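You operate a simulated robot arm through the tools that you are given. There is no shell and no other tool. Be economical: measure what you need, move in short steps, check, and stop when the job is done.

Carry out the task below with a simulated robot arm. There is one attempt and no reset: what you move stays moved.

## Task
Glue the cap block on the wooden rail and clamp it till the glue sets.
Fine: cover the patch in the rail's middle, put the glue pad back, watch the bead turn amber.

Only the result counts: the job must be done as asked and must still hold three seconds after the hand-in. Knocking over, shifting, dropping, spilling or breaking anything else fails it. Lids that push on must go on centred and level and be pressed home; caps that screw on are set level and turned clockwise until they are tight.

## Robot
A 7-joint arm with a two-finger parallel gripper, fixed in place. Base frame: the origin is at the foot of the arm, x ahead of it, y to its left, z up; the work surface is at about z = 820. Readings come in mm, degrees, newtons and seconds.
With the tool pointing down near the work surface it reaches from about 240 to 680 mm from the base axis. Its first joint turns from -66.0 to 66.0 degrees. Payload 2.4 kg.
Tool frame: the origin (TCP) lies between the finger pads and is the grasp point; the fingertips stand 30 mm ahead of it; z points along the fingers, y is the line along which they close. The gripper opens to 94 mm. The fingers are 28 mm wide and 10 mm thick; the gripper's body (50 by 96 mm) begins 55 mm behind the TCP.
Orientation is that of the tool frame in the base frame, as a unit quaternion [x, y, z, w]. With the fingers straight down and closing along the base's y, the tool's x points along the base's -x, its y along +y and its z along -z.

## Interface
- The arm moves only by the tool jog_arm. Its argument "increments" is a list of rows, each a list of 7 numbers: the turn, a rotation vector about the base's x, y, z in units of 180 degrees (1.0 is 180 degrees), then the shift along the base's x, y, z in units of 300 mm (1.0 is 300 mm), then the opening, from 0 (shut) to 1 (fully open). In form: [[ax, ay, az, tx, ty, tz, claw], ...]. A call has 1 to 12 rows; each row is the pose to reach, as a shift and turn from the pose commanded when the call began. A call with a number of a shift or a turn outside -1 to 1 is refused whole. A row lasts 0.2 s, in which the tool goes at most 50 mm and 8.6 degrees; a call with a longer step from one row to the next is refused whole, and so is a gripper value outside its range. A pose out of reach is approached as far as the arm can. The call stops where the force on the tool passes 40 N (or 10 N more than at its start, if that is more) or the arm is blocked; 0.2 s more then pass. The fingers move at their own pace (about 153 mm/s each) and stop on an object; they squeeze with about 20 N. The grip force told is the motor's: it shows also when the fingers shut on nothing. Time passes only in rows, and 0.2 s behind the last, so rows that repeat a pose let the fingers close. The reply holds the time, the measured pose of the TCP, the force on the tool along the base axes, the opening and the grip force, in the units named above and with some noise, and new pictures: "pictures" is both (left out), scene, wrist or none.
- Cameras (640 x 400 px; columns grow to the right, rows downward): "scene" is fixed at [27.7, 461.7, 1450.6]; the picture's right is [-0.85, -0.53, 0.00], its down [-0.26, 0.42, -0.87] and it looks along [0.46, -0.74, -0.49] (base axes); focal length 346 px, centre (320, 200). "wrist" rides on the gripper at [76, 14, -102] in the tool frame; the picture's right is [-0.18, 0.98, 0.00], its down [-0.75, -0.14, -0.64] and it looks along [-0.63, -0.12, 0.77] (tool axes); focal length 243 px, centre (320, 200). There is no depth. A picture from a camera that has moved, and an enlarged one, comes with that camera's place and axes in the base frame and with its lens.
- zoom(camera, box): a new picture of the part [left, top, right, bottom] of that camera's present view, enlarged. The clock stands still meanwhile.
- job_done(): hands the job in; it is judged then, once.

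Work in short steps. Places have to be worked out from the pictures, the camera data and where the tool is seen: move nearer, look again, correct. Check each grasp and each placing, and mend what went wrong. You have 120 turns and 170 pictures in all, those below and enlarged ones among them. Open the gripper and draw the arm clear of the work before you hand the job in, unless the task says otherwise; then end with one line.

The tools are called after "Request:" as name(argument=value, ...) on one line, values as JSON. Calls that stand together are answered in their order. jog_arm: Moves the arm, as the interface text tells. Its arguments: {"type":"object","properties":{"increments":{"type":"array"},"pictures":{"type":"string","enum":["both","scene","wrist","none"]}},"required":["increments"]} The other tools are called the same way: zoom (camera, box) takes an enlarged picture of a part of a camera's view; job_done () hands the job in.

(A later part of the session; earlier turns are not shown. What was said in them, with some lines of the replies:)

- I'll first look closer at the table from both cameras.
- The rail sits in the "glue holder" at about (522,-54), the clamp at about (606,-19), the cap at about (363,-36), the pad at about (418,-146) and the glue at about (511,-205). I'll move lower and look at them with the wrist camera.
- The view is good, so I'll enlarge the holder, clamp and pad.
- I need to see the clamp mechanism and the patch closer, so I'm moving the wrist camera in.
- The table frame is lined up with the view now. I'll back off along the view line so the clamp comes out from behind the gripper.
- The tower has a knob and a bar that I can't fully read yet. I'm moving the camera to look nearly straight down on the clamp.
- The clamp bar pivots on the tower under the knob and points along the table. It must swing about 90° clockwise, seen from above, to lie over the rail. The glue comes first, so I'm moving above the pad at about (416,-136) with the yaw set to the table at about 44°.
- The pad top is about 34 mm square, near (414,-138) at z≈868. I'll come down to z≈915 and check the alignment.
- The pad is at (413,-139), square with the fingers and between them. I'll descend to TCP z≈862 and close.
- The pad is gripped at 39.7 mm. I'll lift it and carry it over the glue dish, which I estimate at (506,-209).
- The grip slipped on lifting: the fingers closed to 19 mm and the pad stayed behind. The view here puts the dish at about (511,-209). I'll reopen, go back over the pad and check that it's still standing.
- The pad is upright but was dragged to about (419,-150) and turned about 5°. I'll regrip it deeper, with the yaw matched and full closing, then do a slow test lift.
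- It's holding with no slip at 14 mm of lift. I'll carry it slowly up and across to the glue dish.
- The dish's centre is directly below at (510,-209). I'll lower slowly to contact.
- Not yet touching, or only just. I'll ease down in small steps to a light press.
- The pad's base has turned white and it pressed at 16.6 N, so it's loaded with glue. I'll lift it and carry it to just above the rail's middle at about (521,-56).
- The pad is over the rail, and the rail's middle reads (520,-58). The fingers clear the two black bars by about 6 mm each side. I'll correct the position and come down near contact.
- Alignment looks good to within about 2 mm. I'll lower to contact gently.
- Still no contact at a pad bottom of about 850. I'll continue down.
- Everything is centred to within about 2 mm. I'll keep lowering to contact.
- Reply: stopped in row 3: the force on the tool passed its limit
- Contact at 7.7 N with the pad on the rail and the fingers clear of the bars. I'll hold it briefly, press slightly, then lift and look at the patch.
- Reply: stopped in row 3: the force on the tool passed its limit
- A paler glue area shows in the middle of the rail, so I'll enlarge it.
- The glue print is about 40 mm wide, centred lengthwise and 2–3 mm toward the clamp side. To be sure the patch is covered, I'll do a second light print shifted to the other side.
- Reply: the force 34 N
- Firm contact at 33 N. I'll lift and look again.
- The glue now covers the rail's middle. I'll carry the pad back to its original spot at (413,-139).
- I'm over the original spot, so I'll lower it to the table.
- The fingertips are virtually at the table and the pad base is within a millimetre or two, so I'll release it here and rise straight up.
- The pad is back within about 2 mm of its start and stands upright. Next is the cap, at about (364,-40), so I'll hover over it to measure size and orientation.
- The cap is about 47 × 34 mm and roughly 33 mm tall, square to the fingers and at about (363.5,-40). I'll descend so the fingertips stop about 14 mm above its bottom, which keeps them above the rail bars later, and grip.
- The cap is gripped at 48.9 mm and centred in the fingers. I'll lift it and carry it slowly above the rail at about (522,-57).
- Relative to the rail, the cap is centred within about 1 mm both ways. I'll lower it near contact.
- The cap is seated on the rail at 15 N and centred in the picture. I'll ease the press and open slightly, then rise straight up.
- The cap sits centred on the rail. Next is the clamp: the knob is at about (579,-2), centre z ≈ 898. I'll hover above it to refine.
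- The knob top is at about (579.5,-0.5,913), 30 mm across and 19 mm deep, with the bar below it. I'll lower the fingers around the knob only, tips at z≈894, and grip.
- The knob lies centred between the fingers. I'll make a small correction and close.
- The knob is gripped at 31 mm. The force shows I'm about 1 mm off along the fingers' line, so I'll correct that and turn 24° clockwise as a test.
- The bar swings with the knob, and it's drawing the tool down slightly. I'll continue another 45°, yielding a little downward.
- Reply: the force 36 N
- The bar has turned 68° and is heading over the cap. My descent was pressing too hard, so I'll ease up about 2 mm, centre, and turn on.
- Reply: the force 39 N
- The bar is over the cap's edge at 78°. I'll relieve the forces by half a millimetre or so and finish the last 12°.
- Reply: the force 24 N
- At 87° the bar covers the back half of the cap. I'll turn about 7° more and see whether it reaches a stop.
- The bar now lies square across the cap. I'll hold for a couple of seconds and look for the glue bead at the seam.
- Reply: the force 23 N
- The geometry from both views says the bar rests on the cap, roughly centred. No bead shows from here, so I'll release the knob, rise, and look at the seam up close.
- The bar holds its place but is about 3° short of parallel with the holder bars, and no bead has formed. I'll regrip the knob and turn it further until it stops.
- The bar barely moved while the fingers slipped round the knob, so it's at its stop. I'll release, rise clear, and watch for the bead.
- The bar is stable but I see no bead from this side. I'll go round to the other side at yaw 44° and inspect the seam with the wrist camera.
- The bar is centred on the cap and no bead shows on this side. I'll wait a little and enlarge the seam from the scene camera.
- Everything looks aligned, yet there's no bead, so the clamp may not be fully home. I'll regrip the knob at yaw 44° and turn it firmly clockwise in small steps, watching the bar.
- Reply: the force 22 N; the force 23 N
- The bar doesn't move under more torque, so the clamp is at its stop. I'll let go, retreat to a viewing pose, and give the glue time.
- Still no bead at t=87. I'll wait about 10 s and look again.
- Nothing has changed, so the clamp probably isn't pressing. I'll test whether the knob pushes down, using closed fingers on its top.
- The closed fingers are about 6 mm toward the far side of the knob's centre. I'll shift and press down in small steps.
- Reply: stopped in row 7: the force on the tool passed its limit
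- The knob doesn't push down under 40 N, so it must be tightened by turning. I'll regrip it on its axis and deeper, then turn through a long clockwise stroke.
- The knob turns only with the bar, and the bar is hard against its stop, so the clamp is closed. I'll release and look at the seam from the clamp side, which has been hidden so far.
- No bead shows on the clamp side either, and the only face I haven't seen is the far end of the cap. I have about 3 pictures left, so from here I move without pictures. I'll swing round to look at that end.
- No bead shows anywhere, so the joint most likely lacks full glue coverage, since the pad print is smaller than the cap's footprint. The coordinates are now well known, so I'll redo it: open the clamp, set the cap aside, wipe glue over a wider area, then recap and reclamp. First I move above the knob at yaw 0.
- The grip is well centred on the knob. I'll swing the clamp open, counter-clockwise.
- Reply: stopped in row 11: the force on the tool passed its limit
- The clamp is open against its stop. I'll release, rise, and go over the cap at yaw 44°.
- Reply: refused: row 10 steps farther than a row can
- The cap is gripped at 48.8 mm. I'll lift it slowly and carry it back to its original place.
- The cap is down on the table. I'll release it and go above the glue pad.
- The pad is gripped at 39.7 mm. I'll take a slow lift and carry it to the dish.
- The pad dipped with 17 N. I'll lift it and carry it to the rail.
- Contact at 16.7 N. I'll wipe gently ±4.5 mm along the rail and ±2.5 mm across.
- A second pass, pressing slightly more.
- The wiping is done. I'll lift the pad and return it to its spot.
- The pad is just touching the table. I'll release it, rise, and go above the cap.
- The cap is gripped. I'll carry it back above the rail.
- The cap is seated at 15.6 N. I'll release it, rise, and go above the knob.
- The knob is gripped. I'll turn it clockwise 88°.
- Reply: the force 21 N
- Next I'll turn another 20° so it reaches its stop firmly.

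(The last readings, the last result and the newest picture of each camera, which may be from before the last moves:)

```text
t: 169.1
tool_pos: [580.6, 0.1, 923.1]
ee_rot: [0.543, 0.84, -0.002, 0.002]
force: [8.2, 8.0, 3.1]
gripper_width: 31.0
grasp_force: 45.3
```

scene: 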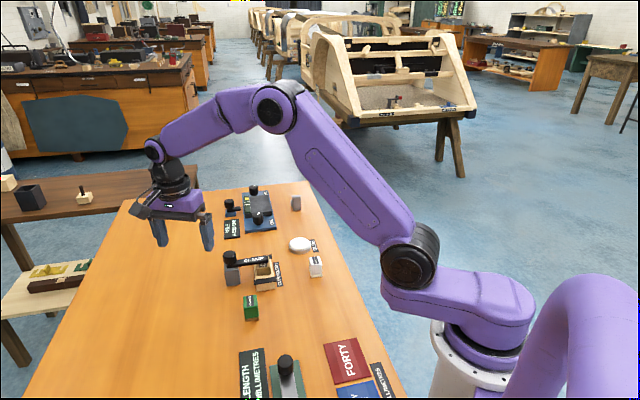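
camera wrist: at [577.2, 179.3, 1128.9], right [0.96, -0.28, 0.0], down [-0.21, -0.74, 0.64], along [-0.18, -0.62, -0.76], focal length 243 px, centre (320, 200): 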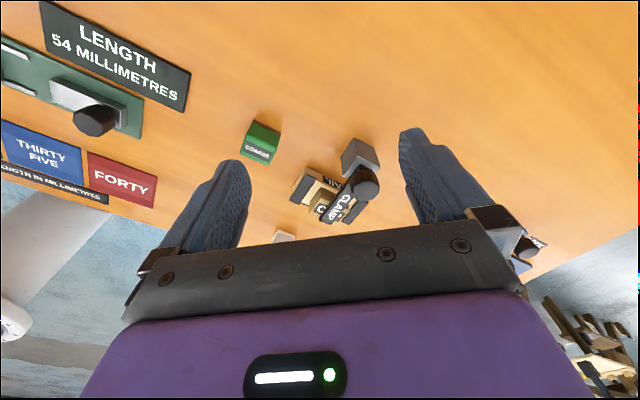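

The knob is at its stop. I'll release and retreat clear.

Request:
jog_arm(increments=[[0, 0, 0, 0, 0, 0, 0.4], [0, 0, 0, 0, 0, 0, 0.7], [0, 0, 0, 0, 0, 0, 0.7], [0, 0, 0, 0, 0, 0.08, 0.7], [0, 0, 0, 0, 0, 0.18, 0.8], [0, 0, 0, 0, 0, 0.3, 1], [0, 0, 0, 0, 0.1, 0.3, 1], [0, 0, 0, 0, 0.2, 0.3, 1], [0, 0, 0, 0, 0.3, 0.3, 1], [0, 0, 0, 0, 0.3, 0.3, 1], [0, 0, 0, 0, 0.3, 0.3, 1], [0, 0, 0, 0, 0.3, 0.3, 1]], pictures="none")

Request:
zoom(camera="scene", box=[218, 245, 288, 290])

```text
t: 171.7
tool_pos: [578.3, 90.4, 1009.7]
ee_rot: [0.543, 0.84, -0.003, 0.0]
force: [0.2, -0.4, 0.6]
gripper_width: 94.1
grasp_force: 0.1
```

```text
8.89 times, centred on (253, 268) of scene
camera zoom: at [27.7, 461.7, 1450.6], right [-0.85, -0.53, 0.0], down [-0.26, 0.42, -0.87], along [0.46, -0.74, -0.49], focal length 3072 px, centre (916, -400)
```

zoom: 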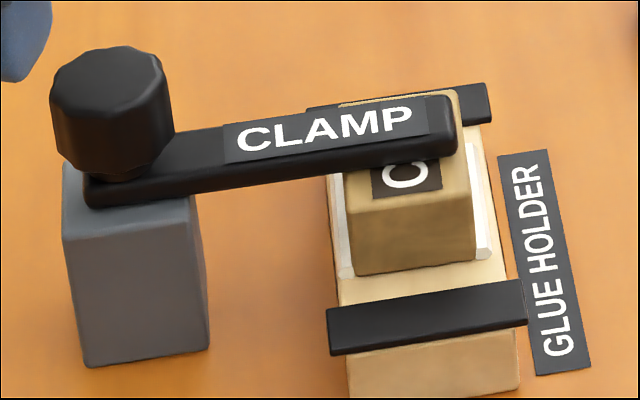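

A white bead has now squeezed out along both sides of the cap, so the glue coverage was what was missing. I'll wait for it to set.

Request:
jog_arm(increments=[[0, 0, 0, 0, 0, 0, 1], [0, 0, 0, 0, 0, 0, 1], [0, 0, 0, 0, 0, 0, 1], [0, 0, 0, 0, 0, 0, 1], [0, 0, 0, 0, 0, 0, 1], [0, 0, 0, 0, 0, 0, 1], [0, 0, 0, 0, 0, 0, 1], [0, 0, 0, 0, 0, 0, 1], [0, 0, 0, 0, 0, 0, 1], [0, 0, 0, 0, 0, 0, 1], [0, 0, 0, 0, 0, 0, 1], [0, 0, 0, 0, 0, 0, 1]], pictures="none")

Request:
jog_arm(increments=[[0, 0, 0, 0, 0, 0, 1], [0, 0, 0, 0, 0, 0, 1], [0, 0, 0, 0, 0, 0, 1], [0, 0, 0, 0, 0, 0, 1], [0, 0, 0, 0, 0, 0, 1], [0, 0, 0, 0, 0, 0, 1], [0, 0, 0, 0, 0, 0, 1], [0, 0, 0, 0, 0, 0, 1], [0, 0, 0, 0, 0, 0, 1], [0, 0, 0, 0, 0, 0, 1], [0, 0, 0, 0, 0, 0, 1], [0, 0, 0, 0, 0, 0, 1]], pictures="none")

Request:
jog_arm(increments=[[0, 0, 0, 0, 0, 0, 1], [0, 0, 0, 0, 0, 0, 1], [0, 0, 0, 0, 0, 0, 1], [0, 0, 0, 0, 0, 0, 1], [0, 0, 0, 0, 0, 0, 1], [0, 0, 0, 0, 0, 0, 1], [0, 0, 0, 0, 0, 0, 1], [0, 0, 0, 0, 0, 0, 1], [0, 0, 0, 0, 0, 0, 1], [0, 0, 0, 0, 0, 0, 1], [0, 0, 0, 0, 0, 0, 1], [0, 0, 0, 0, 0, 0, 1]], pictures="none")

Request:
jog_arm(increments=[[0, 0, 0, 0, 0, 0, 1], [0, 0, 0, 0, 0, 0, 1], [0, 0, 0, 0, 0, 0, 1], [0, 0, 0, 0, 0, 0, 1], [0, 0, 0, 0, 0, 0, 1], [0, 0, 0, 0, 0, 0, 1], [0, 0, 0, 0, 0, 0, 1], [0, 0, 0, 0, 0, 0, 1], [0, 0, 0, 0, 0, 0, 1], [0, 0, 0, 0, 0, 0, 1], [0, 0, 0, 0, 0, 0, 1], [0, 0, 0, 0, 0, 0, 1]], pictures="none")

Request:
jog_arm(increments=[[0, 0, 0, 0, 0, 0, 1], [0, 0, 0, 0, 0, 0, 1], [0, 0, 0, 0, 0, 0, 1], [0, 0, 0, 0, 0, 0, 1], [0, 0, 0, 0, 0, 0, 1], [0, 0, 0, 0, 0, 0, 1], [0, 0, 0, 0, 0, 0, 1], [0, 0, 0, 0, 0, 0, 1], [0, 0, 0, 0, 0, 0, 1], [0, 0, 0, 0, 0, 0, 1], [0, 0, 0, 0, 0, 0, 1], [0, 0, 0, 0, 0, 0, 1]], pictures="none")

Request:
jog_arm(increments=[[0, 0, 0, 0, 0, 0, 1], [0, 0, 0, 0, 0, 0, 1], [0, 0, 0, 0, 0, 0, 1], [0, 0, 0, 0, 0, 0, 1], [0, 0, 0, 0, 0, 0, 1], [0, 0, 0, 0, 0, 0, 1], [0, 0, 0, 0, 0, 0, 1], [0, 0, 0, 0, 0, 0, 1], [0, 0, 0, 0, 0, 0, 1], [0, 0, 0, 0, 0, 0, 1], [0, 0, 0, 0, 0, 0, 1], [0, 0, 0, 0, 0, 0, 1]], pictures="none")

Request:
jog_arm(increments=[[0, 0, 0, 0, 0, 0, 1], [0, 0, 0, 0, 0, 0, 1], [0, 0, 0, 0, 0, 0, 1], [0, 0, 0, 0, 0, 0, 1], [0, 0, 0, 0, 0, 0, 1], [0, 0, 0, 0, 0, 0, 1], [0, 0, 0, 0, 0, 0, 1], [0, 0, 0, 0, 0, 0, 1], [0, 0, 0, 0, 0, 0, 1], [0, 0, 0, 0, 0, 0, 1], [0, 0, 0, 0, 0, 0, 1], [0, 0, 0, 0, 0, 0, 1]], pictures="none")

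Request:
jog_arm(increments=[[0, 0, 0, 0, 0, 0, 1], [0, 0, 0, 0, 0, 0, 1], [0, 0, 0, 0, 0, 0, 1], [0, 0, 0, 0, 0, 0, 1], [0, 0, 0, 0, 0, 0, 1], [0, 0, 0, 0, 0, 0, 1], [0, 0, 0, 0, 0, 0, 1], [0, 0, 0, 0, 0, 0, 1], [0, 0, 0, 0, 0, 0, 1], [0, 0, 0, 0, 0, 0, 1], [0, 0, 0, 0, 0, 0, 1], [0, 0, 0, 0, 0, 0, 1]], pictures="none")

```text
t: 174.2
tool_pos: [577.2, 89.9, 1011.4]
ee_rot: [0.543, 0.84, -0.004, 0.0]
force: [-1.3, -0.1, -0.2]
gripper_width: 94.1
grasp_force: 0.0
```

```text
t: 176.8
tool_pos: [578.6, 91.0, 1011.0]
ee_rot: [0.543, 0.84, -0.003, 0.0]
force: [0.2, 0.4, 0.1]
gripper_width: 93.9
grasp_force: 0.1
```

```text
t: 179.4
tool_pos: [578.9, 90.4, 1012.1]
ee_rot: [0.542, 0.84, -0.003, 0.0]
force: [-0.1, 0.0, 0.5]
gripper_width: 94.1
grasp_force: 0.0
```

```text
t: 182.1
tool_pos: [577.9, 90.1, 1012.9]
ee_rot: [0.542, 0.841, -0.003, -0.001]
force: [0.4, 0.6, -0.1]
gripper_width: 94.0
grasp_force: 0.1
```

```text
t: 184.7
tool_pos: [577.3, 90.1, 1010.8]
ee_rot: [0.543, 0.84, -0.003, 0.0]
force: [-0.3, 0.1, 1.2]
gripper_width: 93.9
grasp_force: 0.0
```

```text
t: 187.2
tool_pos: [578.4, 89.8, 1010.1]
ee_rot: [0.543, 0.84, -0.003, 0.001]
force: [0.0, 0.0, -0.6]
gripper_width: 94.0
grasp_force: 0.0
```

```text
t: 189.8
tool_pos: [577.8, 91.2, 1012.4]
ee_rot: [0.543, 0.84, -0.003, 0.001]
force: [-0.2, 0.2, -0.4]
gripper_width: 94.1
grasp_force: 0.1
```

```text
t: 192.4
tool_pos: [578.2, 90.5, 1011.2]
ee_rot: [0.542, 0.84, -0.003, 0.001]
force: [-0.2, 1.1, 0.6]
gripper_width: 94.0
grasp_force: 0.1
```

I'll wait about 40 s more before spending the last picture.

Request:
jog_arm(increments=[[0, 0, 0, 0, 0, 0, 1], [0, 0, 0, 0, 0, 0, 1], [0, 0, 0, 0, 0, 0, 1], [0, 0, 0, 0, 0, 0, 1], [0, 0, 0, 0, 0, 0, 1], [0, 0, 0, 0, 0, 0, 1], [0, 0, 0, 0, 0, 0, 1], [0, 0, 0, 0, 0, 0, 1], [0, 0, 0, 0, 0, 0, 1], [0, 0, 0, 0, 0, 0, 1], [0, 0, 0, 0, 0, 0, 1], [0, 0, 0, 0, 0, 0, 1]], pictures="none")

Request:
jog_arm(increments=[[0, 0, 0, 0, 0, 0, 1], [0, 0, 0, 0, 0, 0, 1], [0, 0, 0, 0, 0, 0, 1], [0, 0, 0, 0, 0, 0, 1], [0, 0, 0, 0, 0, 0, 1], [0, 0, 0, 0, 0, 0, 1], [0, 0, 0, 0, 0, 0, 1], [0, 0, 0, 0, 0, 0, 1], [0, 0, 0, 0, 0, 0, 1], [0, 0, 0, 0, 0, 0, 1], [0, 0, 0, 0, 0, 0, 1], [0, 0, 0, 0, 0, 0, 1]], pictures="none")

Request:
jog_arm(increments=[[0, 0, 0, 0, 0, 0, 1], [0, 0, 0, 0, 0, 0, 1], [0, 0, 0, 0, 0, 0, 1], [0, 0, 0, 0, 0, 0, 1], [0, 0, 0, 0, 0, 0, 1], [0, 0, 0, 0, 0, 0, 1], [0, 0, 0, 0, 0, 0, 1], [0, 0, 0, 0, 0, 0, 1], [0, 0, 0, 0, 0, 0, 1], [0, 0, 0, 0, 0, 0, 1], [0, 0, 0, 0, 0, 0, 1], [0, 0, 0, 0, 0, 0, 1]], pictures="none")

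Request:
jog_arm(increments=[[0, 0, 0, 0, 0, 0, 1], [0, 0, 0, 0, 0, 0, 1], [0, 0, 0, 0, 0, 0, 1], [0, 0, 0, 0, 0, 0, 1], [0, 0, 0, 0, 0, 0, 1], [0, 0, 0, 0, 0, 0, 1], [0, 0, 0, 0, 0, 0, 1], [0, 0, 0, 0, 0, 0, 1], [0, 0, 0, 0, 0, 0, 1], [0, 0, 0, 0, 0, 0, 1], [0, 0, 0, 0, 0, 0, 1], [0, 0, 0, 0, 0, 0, 1]], pictures="none")

Request:
jog_arm(increments=[[0, 0, 0, 0, 0, 0, 1], [0, 0, 0, 0, 0, 0, 1], [0, 0, 0, 0, 0, 0, 1], [0, 0, 0, 0, 0, 0, 1], [0, 0, 0, 0, 0, 0, 1], [0, 0, 0, 0, 0, 0, 1], [0, 0, 0, 0, 0, 0, 1], [0, 0, 0, 0, 0, 0, 1], [0, 0, 0, 0, 0, 0, 1], [0, 0, 0, 0, 0, 0, 1], [0, 0, 0, 0, 0, 0, 1], [0, 0, 0, 0, 0, 0, 1]], pictures="none")

Request:
jog_arm(increments=[[0, 0, 0, 0, 0, 0, 1], [0, 0, 0, 0, 0, 0, 1], [0, 0, 0, 0, 0, 0, 1], [0, 0, 0, 0, 0, 0, 1], [0, 0, 0, 0, 0, 0, 1], [0, 0, 0, 0, 0, 0, 1], [0, 0, 0, 0, 0, 0, 1], [0, 0, 0, 0, 0, 0, 1], [0, 0, 0, 0, 0, 0, 1], [0, 0, 0, 0, 0, 0, 1], [0, 0, 0, 0, 0, 0, 1], [0, 0, 0, 0, 0, 0, 1]], pictures="none")

Request:
jog_arm(increments=[[0, 0, 0, 0, 0, 0, 1], [0, 0, 0, 0, 0, 0, 1], [0, 0, 0, 0, 0, 0, 1], [0, 0, 0, 0, 0, 0, 1], [0, 0, 0, 0, 0, 0, 1], [0, 0, 0, 0, 0, 0, 1], [0, 0, 0, 0, 0, 0, 1], [0, 0, 0, 0, 0, 0, 1], [0, 0, 0, 0, 0, 0, 1], [0, 0, 0, 0, 0, 0, 1], [0, 0, 0, 0, 0, 0, 1], [0, 0, 0, 0, 0, 0, 1]], pictures="none")

Request:
jog_arm(increments=[[0, 0, 0, 0, 0, 0, 1], [0, 0, 0, 0, 0, 0, 1], [0, 0, 0, 0, 0, 0, 1], [0, 0, 0, 0, 0, 0, 1], [0, 0, 0, 0, 0, 0, 1], [0, 0, 0, 0, 0, 0, 1], [0, 0, 0, 0, 0, 0, 1], [0, 0, 0, 0, 0, 0, 1], [0, 0, 0, 0, 0, 0, 1], [0, 0, 0, 0, 0, 0, 1], [0, 0, 0, 0, 0, 0, 1], [0, 0, 0, 0, 0, 0, 1]], pictures="none")

Request:
jog_arm(increments=[[0, 0, 0, 0, 0, 0, 1], [0, 0, 0, 0, 0, 0, 1], [0, 0, 0, 0, 0, 0, 1], [0, 0, 0, 0, 0, 0, 1], [0, 0, 0, 0, 0, 0, 1], [0, 0, 0, 0, 0, 0, 1], [0, 0, 0, 0, 0, 0, 1], [0, 0, 0, 0, 0, 0, 1], [0, 0, 0, 0, 0, 0, 1], [0, 0, 0, 0, 0, 0, 1], [0, 0, 0, 0, 0, 0, 1], [0, 0, 0, 0, 0, 0, 1]], pictures="none")

Request:
jog_arm(increments=[[0, 0, 0, 0, 0, 0, 1], [0, 0, 0, 0, 0, 0, 1], [0, 0, 0, 0, 0, 0, 1], [0, 0, 0, 0, 0, 0, 1], [0, 0, 0, 0, 0, 0, 1], [0, 0, 0, 0, 0, 0, 1], [0, 0, 0, 0, 0, 0, 1], [0, 0, 0, 0, 0, 0, 1], [0, 0, 0, 0, 0, 0, 1], [0, 0, 0, 0, 0, 0, 1], [0, 0, 0, 0, 0, 0, 1], [0, 0, 0, 0, 0, 0, 1]], pictures="none")

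Request:
jog_arm(increments=[[0, 0, 0, 0, 0, 0, 1], [0, 0, 0, 0, 0, 0, 1], [0, 0, 0, 0, 0, 0, 1], [0, 0, 0, 0, 0, 0, 1], [0, 0, 0, 0, 0, 0, 1], [0, 0, 0, 0, 0, 0, 1], [0, 0, 0, 0, 0, 0, 1], [0, 0, 0, 0, 0, 0, 1], [0, 0, 0, 0, 0, 0, 1], [0, 0, 0, 0, 0, 0, 1], [0, 0, 0, 0, 0, 0, 1], [0, 0, 0, 0, 0, 0, 1]], pictures="none")

Request:
jog_arm(increments=[[0, 0, 0, 0, 0, 0, 1], [0, 0, 0, 0, 0, 0, 1], [0, 0, 0, 0, 0, 0, 1], [0, 0, 0, 0, 0, 0, 1], [0, 0, 0, 0, 0, 0, 1], [0, 0, 0, 0, 0, 0, 1], [0, 0, 0, 0, 0, 0, 1], [0, 0, 0, 0, 0, 0, 1], [0, 0, 0, 0, 0, 0, 1], [0, 0, 0, 0, 0, 0, 1], [0, 0, 0, 0, 0, 0, 1], [0, 0, 0, 0, 0, 0, 1]], pictures="none")

Request:
jog_arm(increments=[[0, 0, 0, 0, 0, 0, 1], [0, 0, 0, 0, 0, 0, 1], [0, 0, 0, 0, 0, 0, 1], [0, 0, 0, 0, 0, 0, 1], [0, 0, 0, 0, 0, 0, 1], [0, 0, 0, 0, 0, 0, 1], [0, 0, 0, 0, 0, 0, 1], [0, 0, 0, 0, 0, 0, 1], [0, 0, 0, 0, 0, 0, 1], [0, 0, 0, 0, 0, 0, 1], [0, 0, 0, 0, 0, 0, 1], [0, 0, 0, 0, 0, 0, 1]], pictures="none")

Request:
jog_arm(increments=[[0, 0, 0, 0, 0, 0, 1], [0, 0, 0, 0, 0, 0, 1], [0, 0, 0, 0, 0, 0, 1], [0, 0, 0, 0, 0, 0, 1], [0, 0, 0, 0, 0, 0, 1], [0, 0, 0, 0, 0, 0, 1], [0, 0, 0, 0, 0, 0, 1], [0, 0, 0, 0, 0, 0, 1], [0, 0, 0, 0, 0, 0, 1], [0, 0, 0, 0, 0, 0, 1], [0, 0, 0, 0, 0, 0, 1], [0, 0, 0, 0, 0, 0, 1]], pictures="none")

Request:
zoom(camera="scene", box=[220, 235, 332, 305])

```text
t: 195.1
tool_pos: [578.8, 91.4, 1010.6]
ee_rot: [0.542, 0.84, -0.003, 0.0]
force: [-0.3, 0.2, -0.1]
gripper_width: 93.7
grasp_force: 0.1
```

```text
t: 197.7
tool_pos: [578.9, 89.1, 1012.2]
ee_rot: [0.543, 0.84, -0.003, 0.0]
force: [0.1, 0.6, 0.1]
gripper_width: 94.1
grasp_force: 0.0
```

```text
t: 200.2
tool_pos: [577.3, 90.9, 1010.6]
ee_rot: [0.543, 0.84, -0.003, 0.0]
force: [0.1, 0.4, -0.4]
gripper_width: 94.1
grasp_force: 0.0
```

```text
t: 202.8
tool_pos: [578.7, 90.7, 1010.6]
ee_rot: [0.542, 0.84, -0.003, 0.0]
force: [-0.3, 0.5, 0.8]
gripper_width: 94.1
grasp_force: 0.0
```

```text
t: 205.4
tool_pos: [578.3, 89.4, 1011.1]
ee_rot: [0.542, 0.84, -0.003, 0.001]
force: [-0.6, 0.3, -0.1]
gripper_width: 93.9
grasp_force: 0.0
```

```text
t: 208.1
tool_pos: [578.4, 91.0, 1010.2]
ee_rot: [0.542, 0.84, -0.003, 0.0]
force: [0.5, 0.2, -0.8]
gripper_width: 94.1
grasp_force: 0.0
```

```text
t: 210.7
tool_pos: [577.1, 90.0, 1011.2]
ee_rot: [0.542, 0.841, -0.003, 0.0]
force: [0.5, 0.1, 0.2]
gripper_width: 94.0
grasp_force: 0.1
```

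```text
t: 213.2
tool_pos: [578.2, 90.8, 1011.1]
ee_rot: [0.543, 0.84, -0.004, 0.0]
force: [0.3, 0.0, 0.3]
gripper_width: 93.8
grasp_force: 0.0
```

```text
t: 215.8
tool_pos: [577.3, 89.6, 1010.1]
ee_rot: [0.542, 0.84, -0.003, 0.0]
force: [0.0, -0.4, 0.1]
gripper_width: 93.6
grasp_force: 0.0
```

```text
t: 218.4
tool_pos: [578.1, 89.8, 1011.8]
ee_rot: [0.543, 0.84, -0.003, 0.0]
force: [0.7, -0.6, -1.1]
gripper_width: 94.2
grasp_force: 0.0
```

```text
t: 221.1
tool_pos: [577.7, 90.3, 1011.3]
ee_rot: [0.542, 0.84, -0.003, 0.0]
force: [-0.4, -1.2, 0.3]
gripper_width: 93.8
grasp_force: 0.0
```

```text
t: 223.7
tool_pos: [578.2, 89.7, 1011.3]
ee_rot: [0.543, 0.84, -0.003, 0.0]
force: [-0.3, -0.2, 0.8]
gripper_width: 94.1
grasp_force: 0.0
```

```text
t: 226.2
tool_pos: [578.3, 90.4, 1011.1]
ee_rot: [0.542, 0.84, -0.004, 0.0]
force: [-0.1, 1.3, 0.5]
gripper_width: 93.9
grasp_force: 0.1
```

```text
t: 228.8
tool_pos: [577.8, 90.0, 1011.9]
ee_rot: [0.543, 0.84, -0.003, 0.0]
force: [0.8, 0.1, -0.4]
gripper_width: 93.9
grasp_force: 0.1
```

```text
5.71 times, centred on (276, 270) of scene
camera zoom: at [27.7, 461.7, 1450.6], right [-0.85, -0.53, 0.0], down [-0.26, 0.42, -0.87], along [0.46, -0.74, -0.49], focal length 1975 px, centre (571, -200)
```

zoom: 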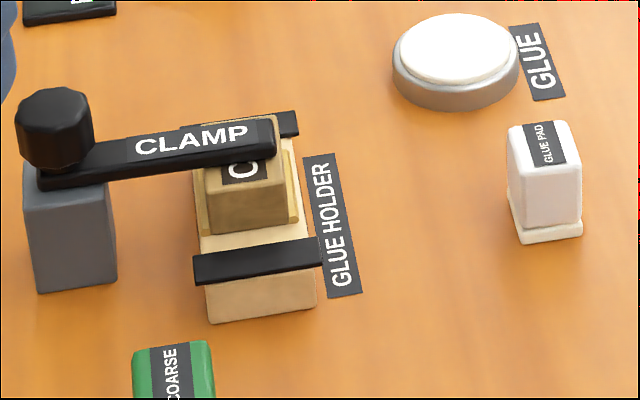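

The bead has turned amber on both sides of the cap. The pad is back standing in its place, and the gripper is open and clear, so I'm handing in.

Request:
job_done()

```text
The job is handed in.
```

The cap is glued to the middle of the rail and the bead has turned amber; I left the clamp closed on it, and the glue pad is back in its place. The first gluing covered too little of the patch, so I took the cap off and did it again.
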